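You operate a simulated robot arm through the tools that you are given. There is no shell and no other tool. Be economical: measure what you need, move in short steps, check, and stop when the job is done.

Carry out the task below with a simulated robot arm. There is one attempt and no reset: what you move stays moved.

TASK
Press the tape key two times.
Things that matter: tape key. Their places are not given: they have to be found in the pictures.

It is judged by the outcome, as a careful person would: the job done as asked, and still so three seconds after it is handed in. It fails if anything else is knocked over, pushed out of place, dropped, spilled or broken.

THE ROBOT
A 7-joint arm with a two-finger parallel gripper, fixed in place. Base frame: the origin is at the foot of the arm, x ahead of it, y to its left, z up; the work surface is at about z = 20. Lengths are in mm, angles in degrees, forces in N, time in s.
With the tool pointing down near the work surface it reaches from about 220 to 600 mm from the base axis. Its first joint turns from -66.0 to 66.0 degrees. Payload 2.5 kg.
Tool frame: the origin (TCP) lies between the finger pads and is the grasp point; the fingertips stand 23 mm ahead of it; z points along the fingers, y is the line along which they close. The gripper opens to 94 mm. The fingers are 38 mm wide and 10 mm thick; the gripper's body (54 by 96 mm) begins 39 mm behind the TCP.
Orientation is that of the tool frame in the base frame, as a unit quaternion [w, x, y, z]. With the fingers straight down and closing along the base's y, the tool's x points along the base's -x, its y along +y and its z along -z.

THE INTERFACE
- The arm moves only by the tool servo_tool. Its argument "moves" is a list of rows, each a list of 3 entries, a list of its own where there are three numbers: the shift along the tool's x, y, z in mm, then the turn, a rotation vector about the tool's x, y, z in degrees, then the gripper command, from -1 (fully open) to 1 (shut), values between in proportion. In form: [[[x, y, z], [wx, wy, wz], hand], ...]. A call has 1 to 12 rows; each row is the pose to reach, as a shift and turn from the pose commanded when the call began, along the tool's axes at that moment. A row lasts 0.2 s, in which the tool goes at most 50 mm and 8.6 degrees; a call with a longer step from one row to the next is refused whole, and so is a gripper value outside its range. A pose out of reach is approached as far as the arm can. The call stops where the force on the tool passes 40 N (or 10 N more than at its start, if that is more) or the arm is blocked; 0.2 s more then pass. The fingers move at their own pace (about 108 mm/s each) and stop on an object; they squeeze with about 36 N. The grip force told is the motor's: it shows also when the fingers shut on nothing. Time passes only in rows, and 0.2 s behind the last, so rows that repeat a pose let the fingers close. It gives the time, the measured TCP pose, the force on the tool (base axes), the opening and the grip force at its end, in the units of the frame above (readings bear some noise), and new pictures: "show" is both (left out), scene, wrist or none.
- Cameras (640 x 400 px; columns grow to the right, rows downward): "scene" is fixed at [103.3, -394.2, 558.9]; the picture's right is [0.93, -0.36, 0.00], its down [-0.16, -0.40, -0.90] and it looks along [0.33, 0.84, -0.43] (base axes); focal length 343 px, centre (320, 200). "wrist" rides on the gripper at [-39, 0, -44] in the tool frame; the picture's right is [0.00, -1.00, 0.00], its down [0.97, 0.00, -0.24] and it looks along [0.24, 0.00, 0.97] (tool axes); focal length 218 px, centre (320, 200).
- pixel_to_xyz(camera, pixels): for up to 12 pixels [column, row] of the newest picture of that camera ("zoom" is the newest enlarged one), the place [x, y, z] in the base frame of the surface seen there, good to about 3 mm. No time passes.
- close_up(camera, box): a new picture of the part [left, top, right, bottom] of that camera's present view, enlarged. No time passes.
- hand_in(): hands the job in; it is judged then, once.

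Work in short steps. Measure before you move; look again where a grasp or a placing could have gone wrong, and mend it. You have 60 turns and 100 pictures in all, the two below and enlarged ones among them. Open the gripper and draw the arm clear of the work before you hand the job in, unless the task says otherwise; then end with one line.

The tools are called after ">>>" as a command line: name --argument value ..., lists and objects as JSON in quotes. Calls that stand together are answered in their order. servo_tool: Moves the arm, as the interface text tells. Its arguments: {"type":"object","properties":{"moves":{"type":"array","items":{"type":"array"}},"show":{"type":"string","enum":["both","scene","wrist","none"]}},"required":["moves"]} The other tools are called the same way: pixel_to_xyz (camera, pixels) gives the place of the surface under pixels of a picture; close_up (camera, box) takes an enlarged picture of a part of a camera's view; hand_in () hands the job in.

At the start:

```text
t: 0.0
position: [239.0, 233.8, 320.5]
tool_rot: [0.0, 0.001, 1.0, 0.0]
wrist_force: [0.1, 0.2, 0.1]
opening: 94.0
grasp_force: 0.0
```

scene: 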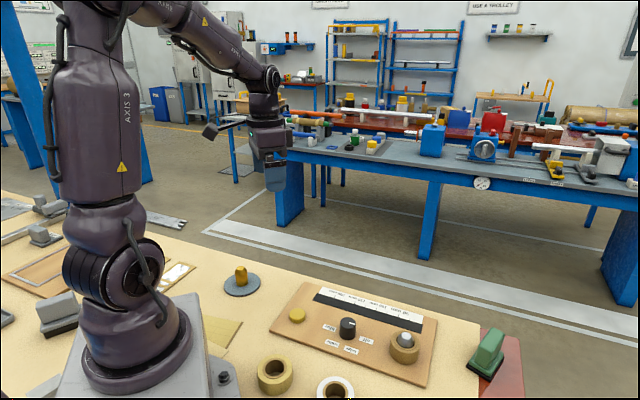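
wrist: 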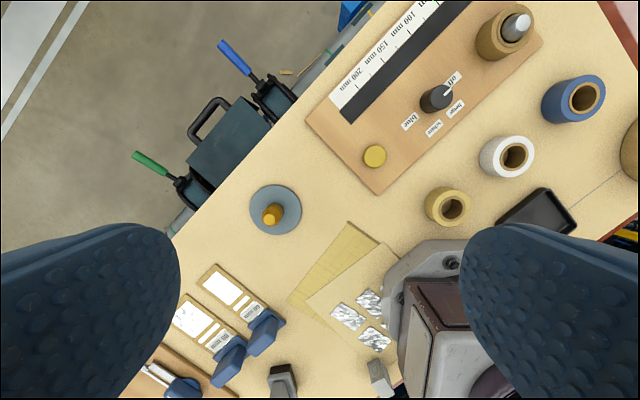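

The panel shows a yellow button (297,315), a dial (347,327) and a round post with a grey cap (405,345). I'll enlarge both views to identify the tape key.

>>> close_up --camera "scene" --box '[220, 260, 460, 400]'

>>> close_up --camera "wrist" --box '[300, 0, 640, 212]'

```text
2.67 times, centred on (340, 330) of scene
```

zoom: 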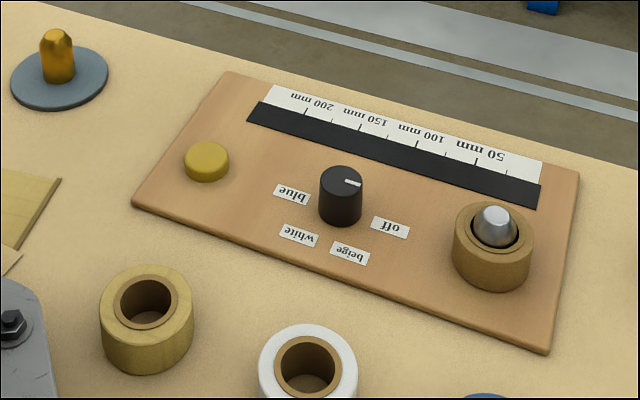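

```text
1.88 times, centred on (470, 106) of wrist
```

zoom: 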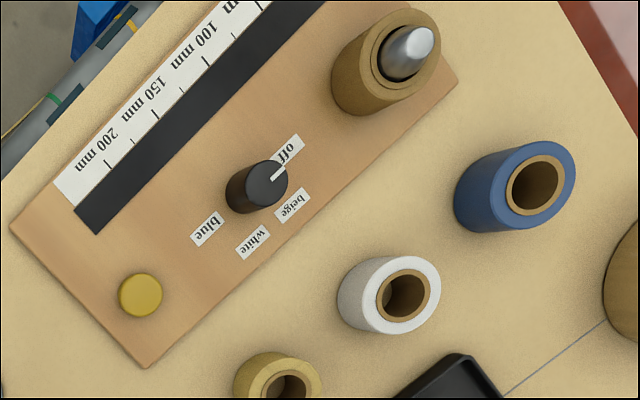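

The yellow button is the only key on the tape panel, so I take it as the tape key. I'll measure it and its surroundings.

>>> pixel_to_xyz --camera "zoom" --pixels '[[140, 290], [130, 280], [152, 300], [125, 320], [175, 310], [150, 350], [266, 170], [90, 220], [270, 365], [140, 250]]'

>>> pixel_to_xyz --camera "scene" --pixels '[[297, 313], [297, 310], [298, 325], [347, 322], [242, 270], [275, 365]]'

```text
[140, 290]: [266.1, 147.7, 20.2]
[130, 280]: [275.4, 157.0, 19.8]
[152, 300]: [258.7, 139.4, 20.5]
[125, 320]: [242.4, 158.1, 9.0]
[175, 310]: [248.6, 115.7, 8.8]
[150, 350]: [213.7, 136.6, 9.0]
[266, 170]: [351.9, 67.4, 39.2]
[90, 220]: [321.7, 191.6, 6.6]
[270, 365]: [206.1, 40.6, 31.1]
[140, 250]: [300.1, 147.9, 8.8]
```

```text
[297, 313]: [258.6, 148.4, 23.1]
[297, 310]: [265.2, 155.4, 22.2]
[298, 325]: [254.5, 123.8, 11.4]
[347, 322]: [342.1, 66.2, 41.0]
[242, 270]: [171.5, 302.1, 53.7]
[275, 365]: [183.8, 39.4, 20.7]
```

Button centre is about (264,149), top z≈21. I close the fingers and move above it, tips well clear.

>>> servo_tool --moves '[[[0, 0, 0], [0, 0, 0], 1], [[-8, -28, 20], [0, 0, 0], 1], [[-16, -56, 50], [0, 0, 0], 1], [[-25, -85, 80], [0, 0, 0], 1], [[-25, -85, 120], [0, 0, 0], 1], [[-25, -85, 160], [0, 0, 0], 1], [[-25, -85, 200], [0, 0, 0], 1], [[-25, -85, 225], [0, 0, 0], 1], [[-25, -85, 235], [0, 0, 0], 1], [[-25, -85, 235], [0, 0, 0], 1]]'

```text
t: 2.2
position: [262.2, 147.8, 84.5]
tool_rot: [0.001, 0.001, 1.0, 0.0]
wrist_force: [0.1, 0.5, 0.2]
opening: 0.3
grasp_force: 36.1
```

scene: 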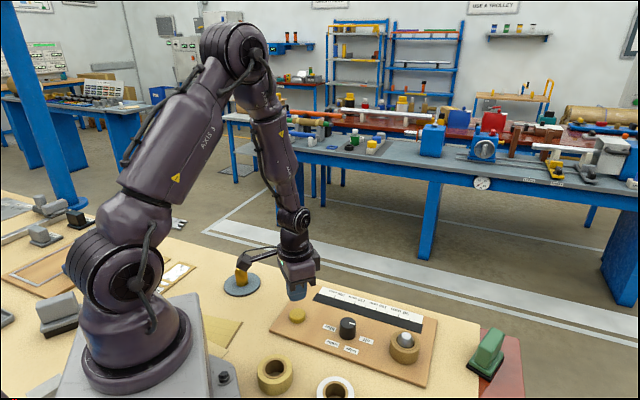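
wrist: 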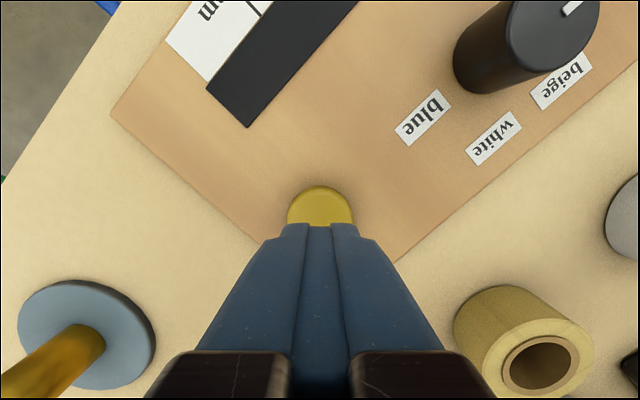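

Before going lower, I check the bracket near the peg at (243,265) and re-measure the button rim.

>>> pixel_to_xyz --camera "scene" --pixels '[[242, 272], [245, 262], [240, 282], [268, 250], [297, 316], [297, 298]]'

>>> pixel_to_xyz --camera "wrist" --pixels '[[320, 190], [293, 215], [348, 215], [320, 205], [320, 220]]'

>>> close_up --camera "scene" --box '[210, 220, 370, 340]'

```text
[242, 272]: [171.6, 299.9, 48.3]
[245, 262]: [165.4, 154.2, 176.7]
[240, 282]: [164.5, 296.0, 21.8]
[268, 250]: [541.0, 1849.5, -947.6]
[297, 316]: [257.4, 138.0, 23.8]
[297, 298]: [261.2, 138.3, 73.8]
```

```text
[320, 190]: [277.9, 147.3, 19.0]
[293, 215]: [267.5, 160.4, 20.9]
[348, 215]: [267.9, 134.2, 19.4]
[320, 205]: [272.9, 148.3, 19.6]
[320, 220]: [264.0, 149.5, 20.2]
```

```text
3.33 times, centred on (290, 280) of scene
```

zoom: 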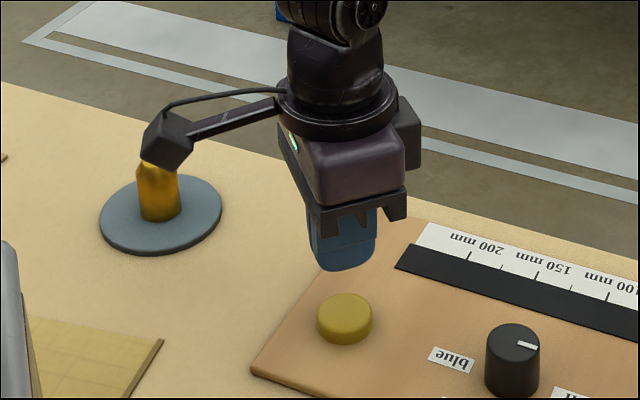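

Bracket is at z≈177, clear of the peg. Button centre (265,148), top z≈20; tips are at about z=61. I lower to just above the button.

>>> servo_tool --moves '[[[-2, 0, 15], [0, 0, 0], 1], [[-2, 0, 28], [0, 0, 0], 1], [[-2, 0, 36], [0, 0, 0], 1], [[-2, 0, 36], [0, 0, 0], 1]]'

```text
t: 3.2
position: [265.8, 149.4, 50.4]
tool_rot: [0.0, 0.0, 1.0, 0.0]
wrist_force: [-0.5, 0.5, 0.6]
opening: 0.0
grasp_force: 35.9
```

scene: 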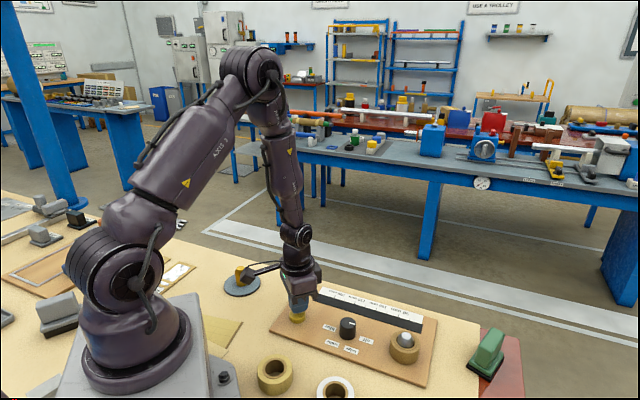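
wrist: 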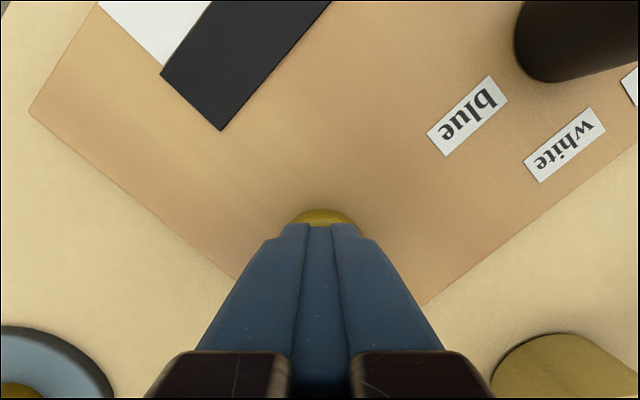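

Tips are about 6 mm above the key and centred. I press slowly, watching the force.

>>> servo_tool --moves '[[[0, 0, 2], [0, 0, 0], 1], [[0, 0, 4], [0, 0, 0], 1], [[0, 0, 5], [0, 0, 0], 1], [[0, 0, 6], [0, 0, 0], 1], [[0, 0, 7], [0, 0, 0], 1], [[0, 0, 8], [0, 0, 0], 1]]' --show "both"

```text
t: 4.6
position: [266.9, 149.2, 40.7]
tool_rot: [0.0, 0.0, 1.0, 0.001]
wrist_force: [-1.0, -0.2, 0.5]
opening: 0.0
grasp_force: 35.8
```

scene: 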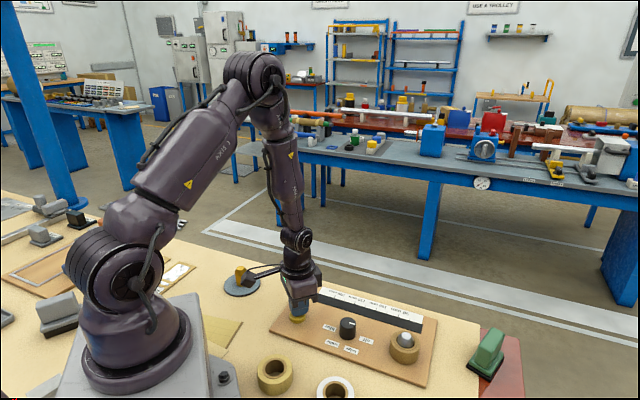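
wrist: 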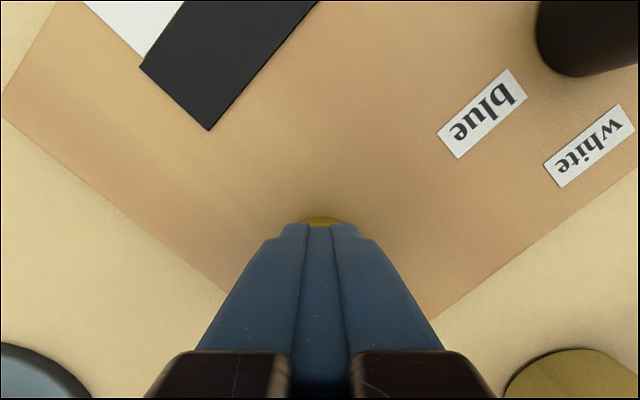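

No force yet (tips z≈18). Continue downward in 1 mm steps.

>>> servo_tool --moves '[[[0, 0, 1], [0, 0, 0], 1], [[0, 0, 2], [0, 0, 0], 1], [[0, 0, 3], [0, 0, 0], 1]]' --show "wrist"

>>> close_up --camera "scene" --box '[250, 260, 410, 360]'

```text
t: 5.4
position: [266.3, 150.1, 38.9]
tool_rot: [0.001, 0.0, 1.0, 0.0]
wrist_force: [3.1, -1.4, 5.4]
opening: 0.0
grasp_force: 36.0
```

wrist: 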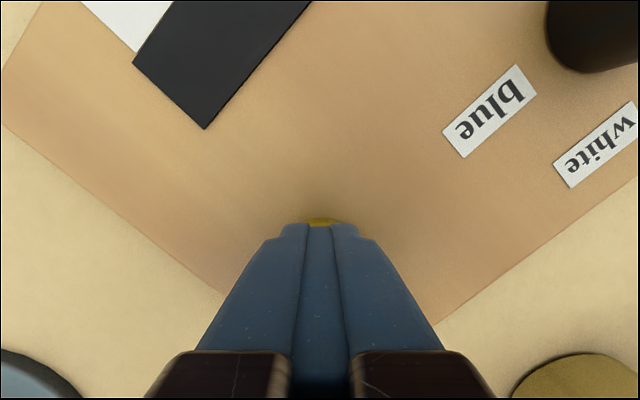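

```text
4.00 times, centred on (330, 310) of scene
```

zoom: 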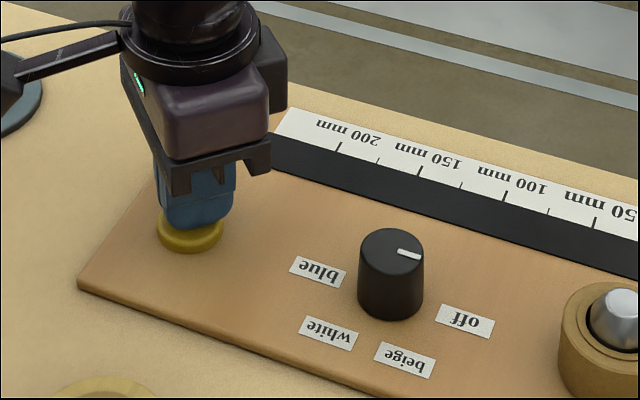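

In contact, ~5 N. Keep pressing in 1 mm steps.

>>> servo_tool --moves '[[[0, 0, 1], [0, 0, 0], 1], [[0, 0, 2], [0, 0, 0], 1]]' --show "none"

>>> close_up --camera "scene" --box '[250, 260, 410, 360]'

```text
t: 6.0
position: [264.8, 148.8, 36.4]
tool_rot: [0.0, 0.001, 1.0, 0.0]
wrist_force: [-1.7, -1.5, 15.5]
opening: 0.3
grasp_force: 36.1
```

```text
4.00 times, centred on (330, 310) of scene
```

zoom: 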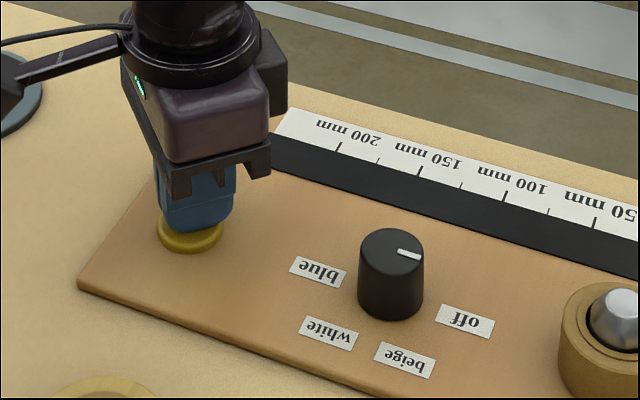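

15 N, still travelling. A little further.

>>> servo_tool --moves '[[[0, 0, 1], [0, 0, 0], 1], [[0, 0, 2], [0, 0, 0], 1]]' --show "none"

>>> close_up --camera "scene" --box '[250, 260, 440, 380]'

```text
t: 6.6
position: [265.3, 150.3, 34.4]
tool_rot: [-0.001, -0.001, 1.0, 0.0]
wrist_force: [-6.2, -1.2, 24.9]
opening: 0.0
grasp_force: 36.2
```

```text
3.33 times, centred on (345, 320) of scene
```

zoom: 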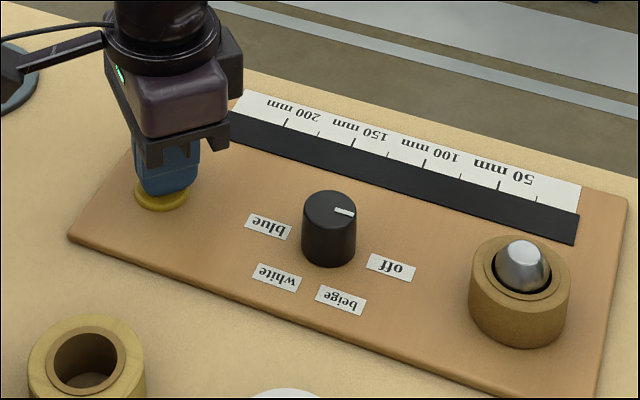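

25 N and the key is nearly flush. I press on until the bottom or the force limit.

>>> servo_tool --moves '[[[0, 0, 1], [0, 0, 0], 1], [[0, 0, 2], [0, 0, 0], 1]]' --show "none"

>>> close_up --camera "scene" --box '[250, 260, 440, 380]'

```text
t: 7.2
position: [266.6, 148.4, 33.7]
tool_rot: [-0.001, -0.001, 1.0, 0.0]
wrist_force: [-11.6, -3.1, 34.2]
opening: 0.0
grasp_force: 35.9
```

```text
3.33 times, centred on (345, 320) of scene
```

zoom: 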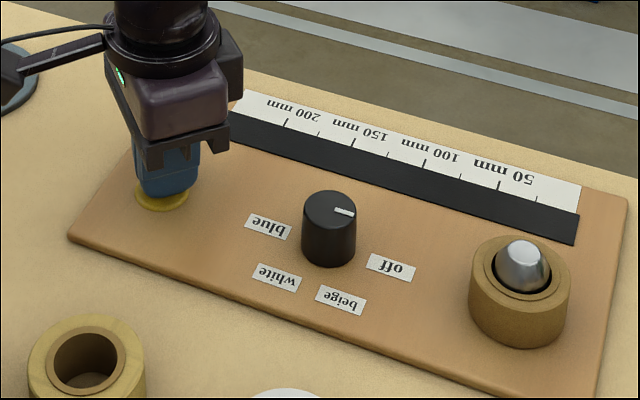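

Key is clearly depressed (rim nearly gone), 34 N. I release upward to clear the key and look.

>>> servo_tool --moves '[[[0, 0, -3], [0, 0, 0], 1], [[0, 0, -8], [0, 0, 0], 1], [[0, 0, -15], [0, 0, 0], 1], [[0, 0, -25], [0, 0, 0], 1], [[0, 0, -25], [0, 0, 0], 1]]'

>>> close_up --camera "scene" --box '[250, 260, 440, 380]'

```text
t: 8.4
position: [265.7, 149.8, 57.2]
tool_rot: [0.0, 0.001, 1.0, 0.0]
wrist_force: [-0.8, -0.8, -0.1]
opening: 0.2
grasp_force: 35.6
```

scene: 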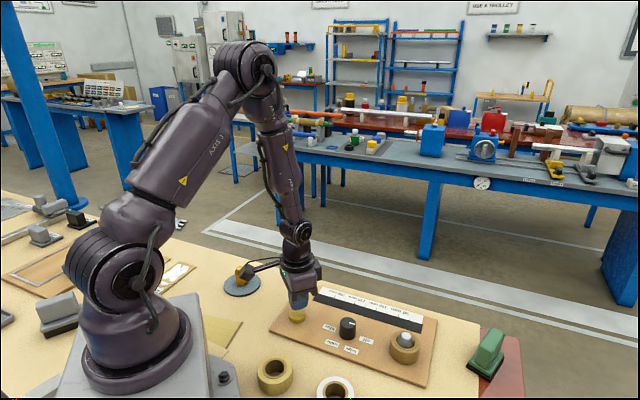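
wrist: 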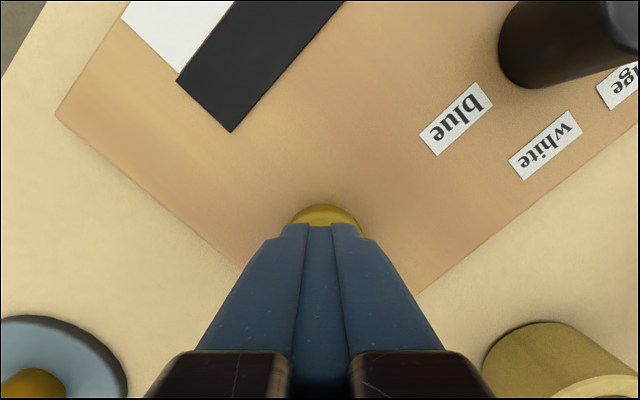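

```text
3.33 times, centred on (345, 320) of scene
```

zoom: 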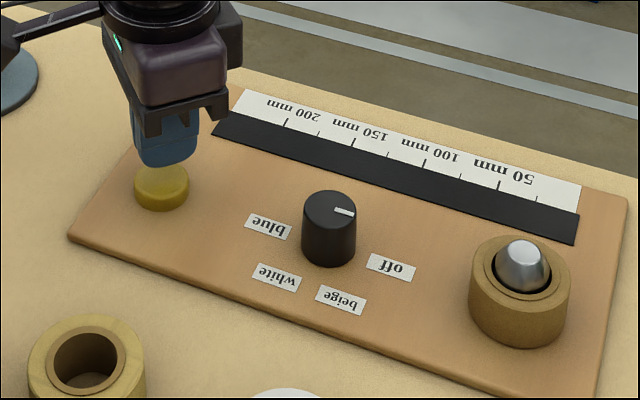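

The key sprang back. I check for any indicator: small coloured spots at the scene's bottom edge (15,398) and (350,398), and the panel.

>>> close_up --camera "scene" --box '[0, 370, 60, 400]'

>>> close_up --camera "scene" --box '[310, 370, 370, 400]'

>>> close_up --camera "scene" --box '[270, 285, 350, 335]'

>>> pixel_to_xyz --camera "wrist" --pixels '[[320, 210], [330, 215], [310, 215], [320, 190]]'

```text
10.67 times, centred on (30, 385) of scene
```

zoom: 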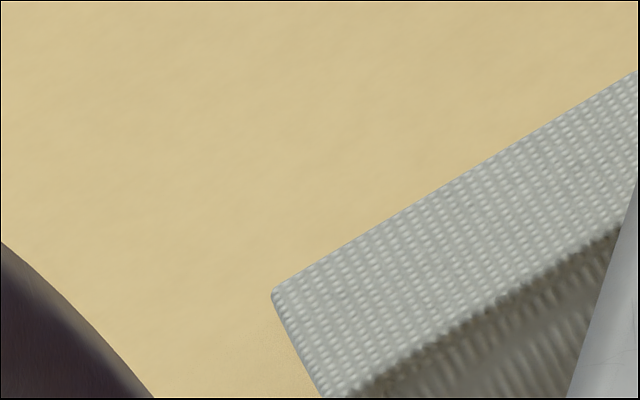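

```text
10.67 times, centred on (340, 385) of scene
```

zoom: 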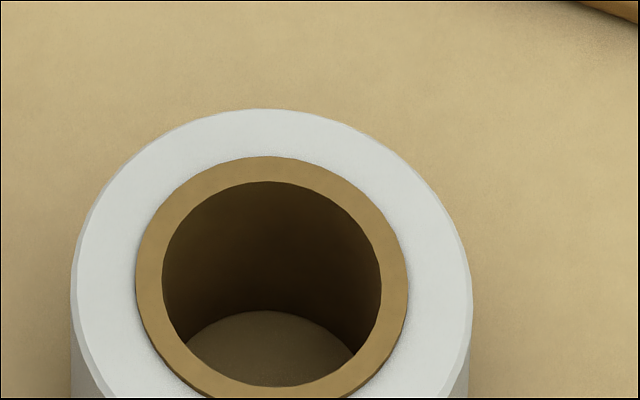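

```text
8.00 times, centred on (310, 310) of scene
```

zoom: 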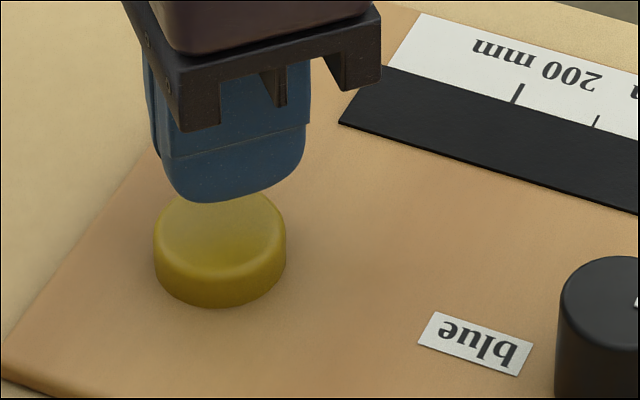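

```text
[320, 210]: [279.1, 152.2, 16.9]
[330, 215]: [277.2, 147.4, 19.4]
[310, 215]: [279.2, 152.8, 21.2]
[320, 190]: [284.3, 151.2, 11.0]
```

No indicator anywhere; the key is back up fully. Second press to the same depth (25 mm down).

>>> servo_tool --moves '[[[0, 0, 8], [0, 0, 0], 1], [[0, 0, 14], [0, 0, 0], 1], [[0, 0, 17], [0, 0, 0], 1], [[0, 0, 19], [0, 0, 0], 1], [[0, 0, 21], [0, 0, 0], 1], [[0, 0, 23], [0, 0, 0], 1], [[0, 0, 24], [0, 0, 0], 1], [[0, 0, 25], [0, 0, 0], 1], [[0, 0, 25], [0, 0, 0], 1]]' --show "none"

>>> close_up --camera "scene" --box '[270, 285, 350, 335]'

```text
t: 10.4
position: [266.0, 150.7, 32.3]
tool_rot: [0.0, 0.001, 1.0, 0.0]
wrist_force: [-3.2, -5.9, 35.9]
opening: 0.0
grasp_force: 35.7
```

```text
8.00 times, centred on (310, 310) of scene
```

zoom: 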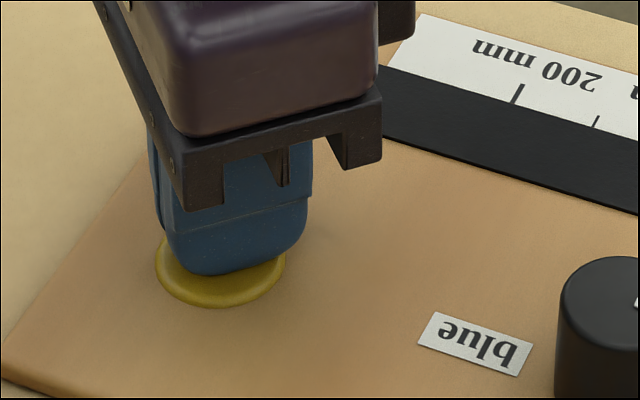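

The key is almost flush with the panel: a full second press. I release, retreat upward and open the gripper once high.

>>> servo_tool --moves '[[[0, 0, -4], [0, 0, 0], 1], [[0, 0, -12], [0, 0, 0], 1], [[0, 0, -30], [0, 0, 0], 1], [[0, 0, -65], [0, 0, 0], 1], [[0, 0, -105], [0, 0, 0], 1], [[0, 0, -145], [0, 0, 0], 1], [[0, 0, -185], [0, 0, 0], 0], [[0, 0, -225], [0, 0, 0], -1], [[0, 0, -255], [0, 0, 0], -1], [[0, 0, -255], [0, 0, 0], -1], [[0, 0, -255], [0, 0, 0], -1]]'

>>> close_up --camera "scene" --box '[220, 260, 460, 400]'

```text
t: 12.8
position: [265.4, 150.2, 288.8]
tool_rot: [0.001, 0.0, 1.0, 0.001]
wrist_force: [-0.1, -0.4, 0.4]
opening: 93.9
grasp_force: 0.1
```

scene: 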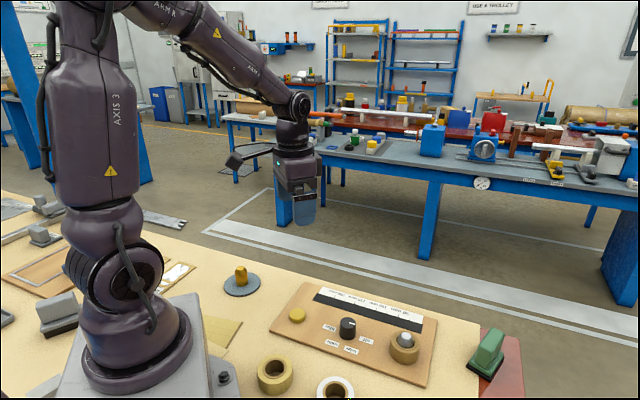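
wrist: 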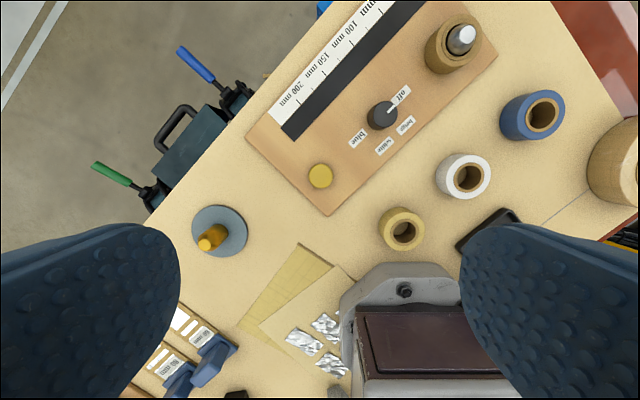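

```text
2.67 times, centred on (340, 330) of scene
```

zoom: 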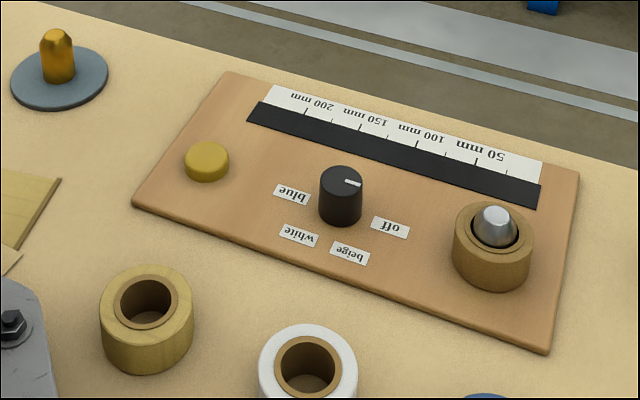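

The key is back up, nothing else has moved, the gripper is open and the arm is clear. Handing in.

>>> hand_in

```text
The job is handed in.
```

I pressed the yellow key on the tape panel down nearly flush twice, and it sprang back fully each time. It carries no label; I took it as the tape key because it is the only button there. The dial stayed at "off" and no tape or indicator light appeared, so only the key's travel confirms the presses. Nothing else moved.
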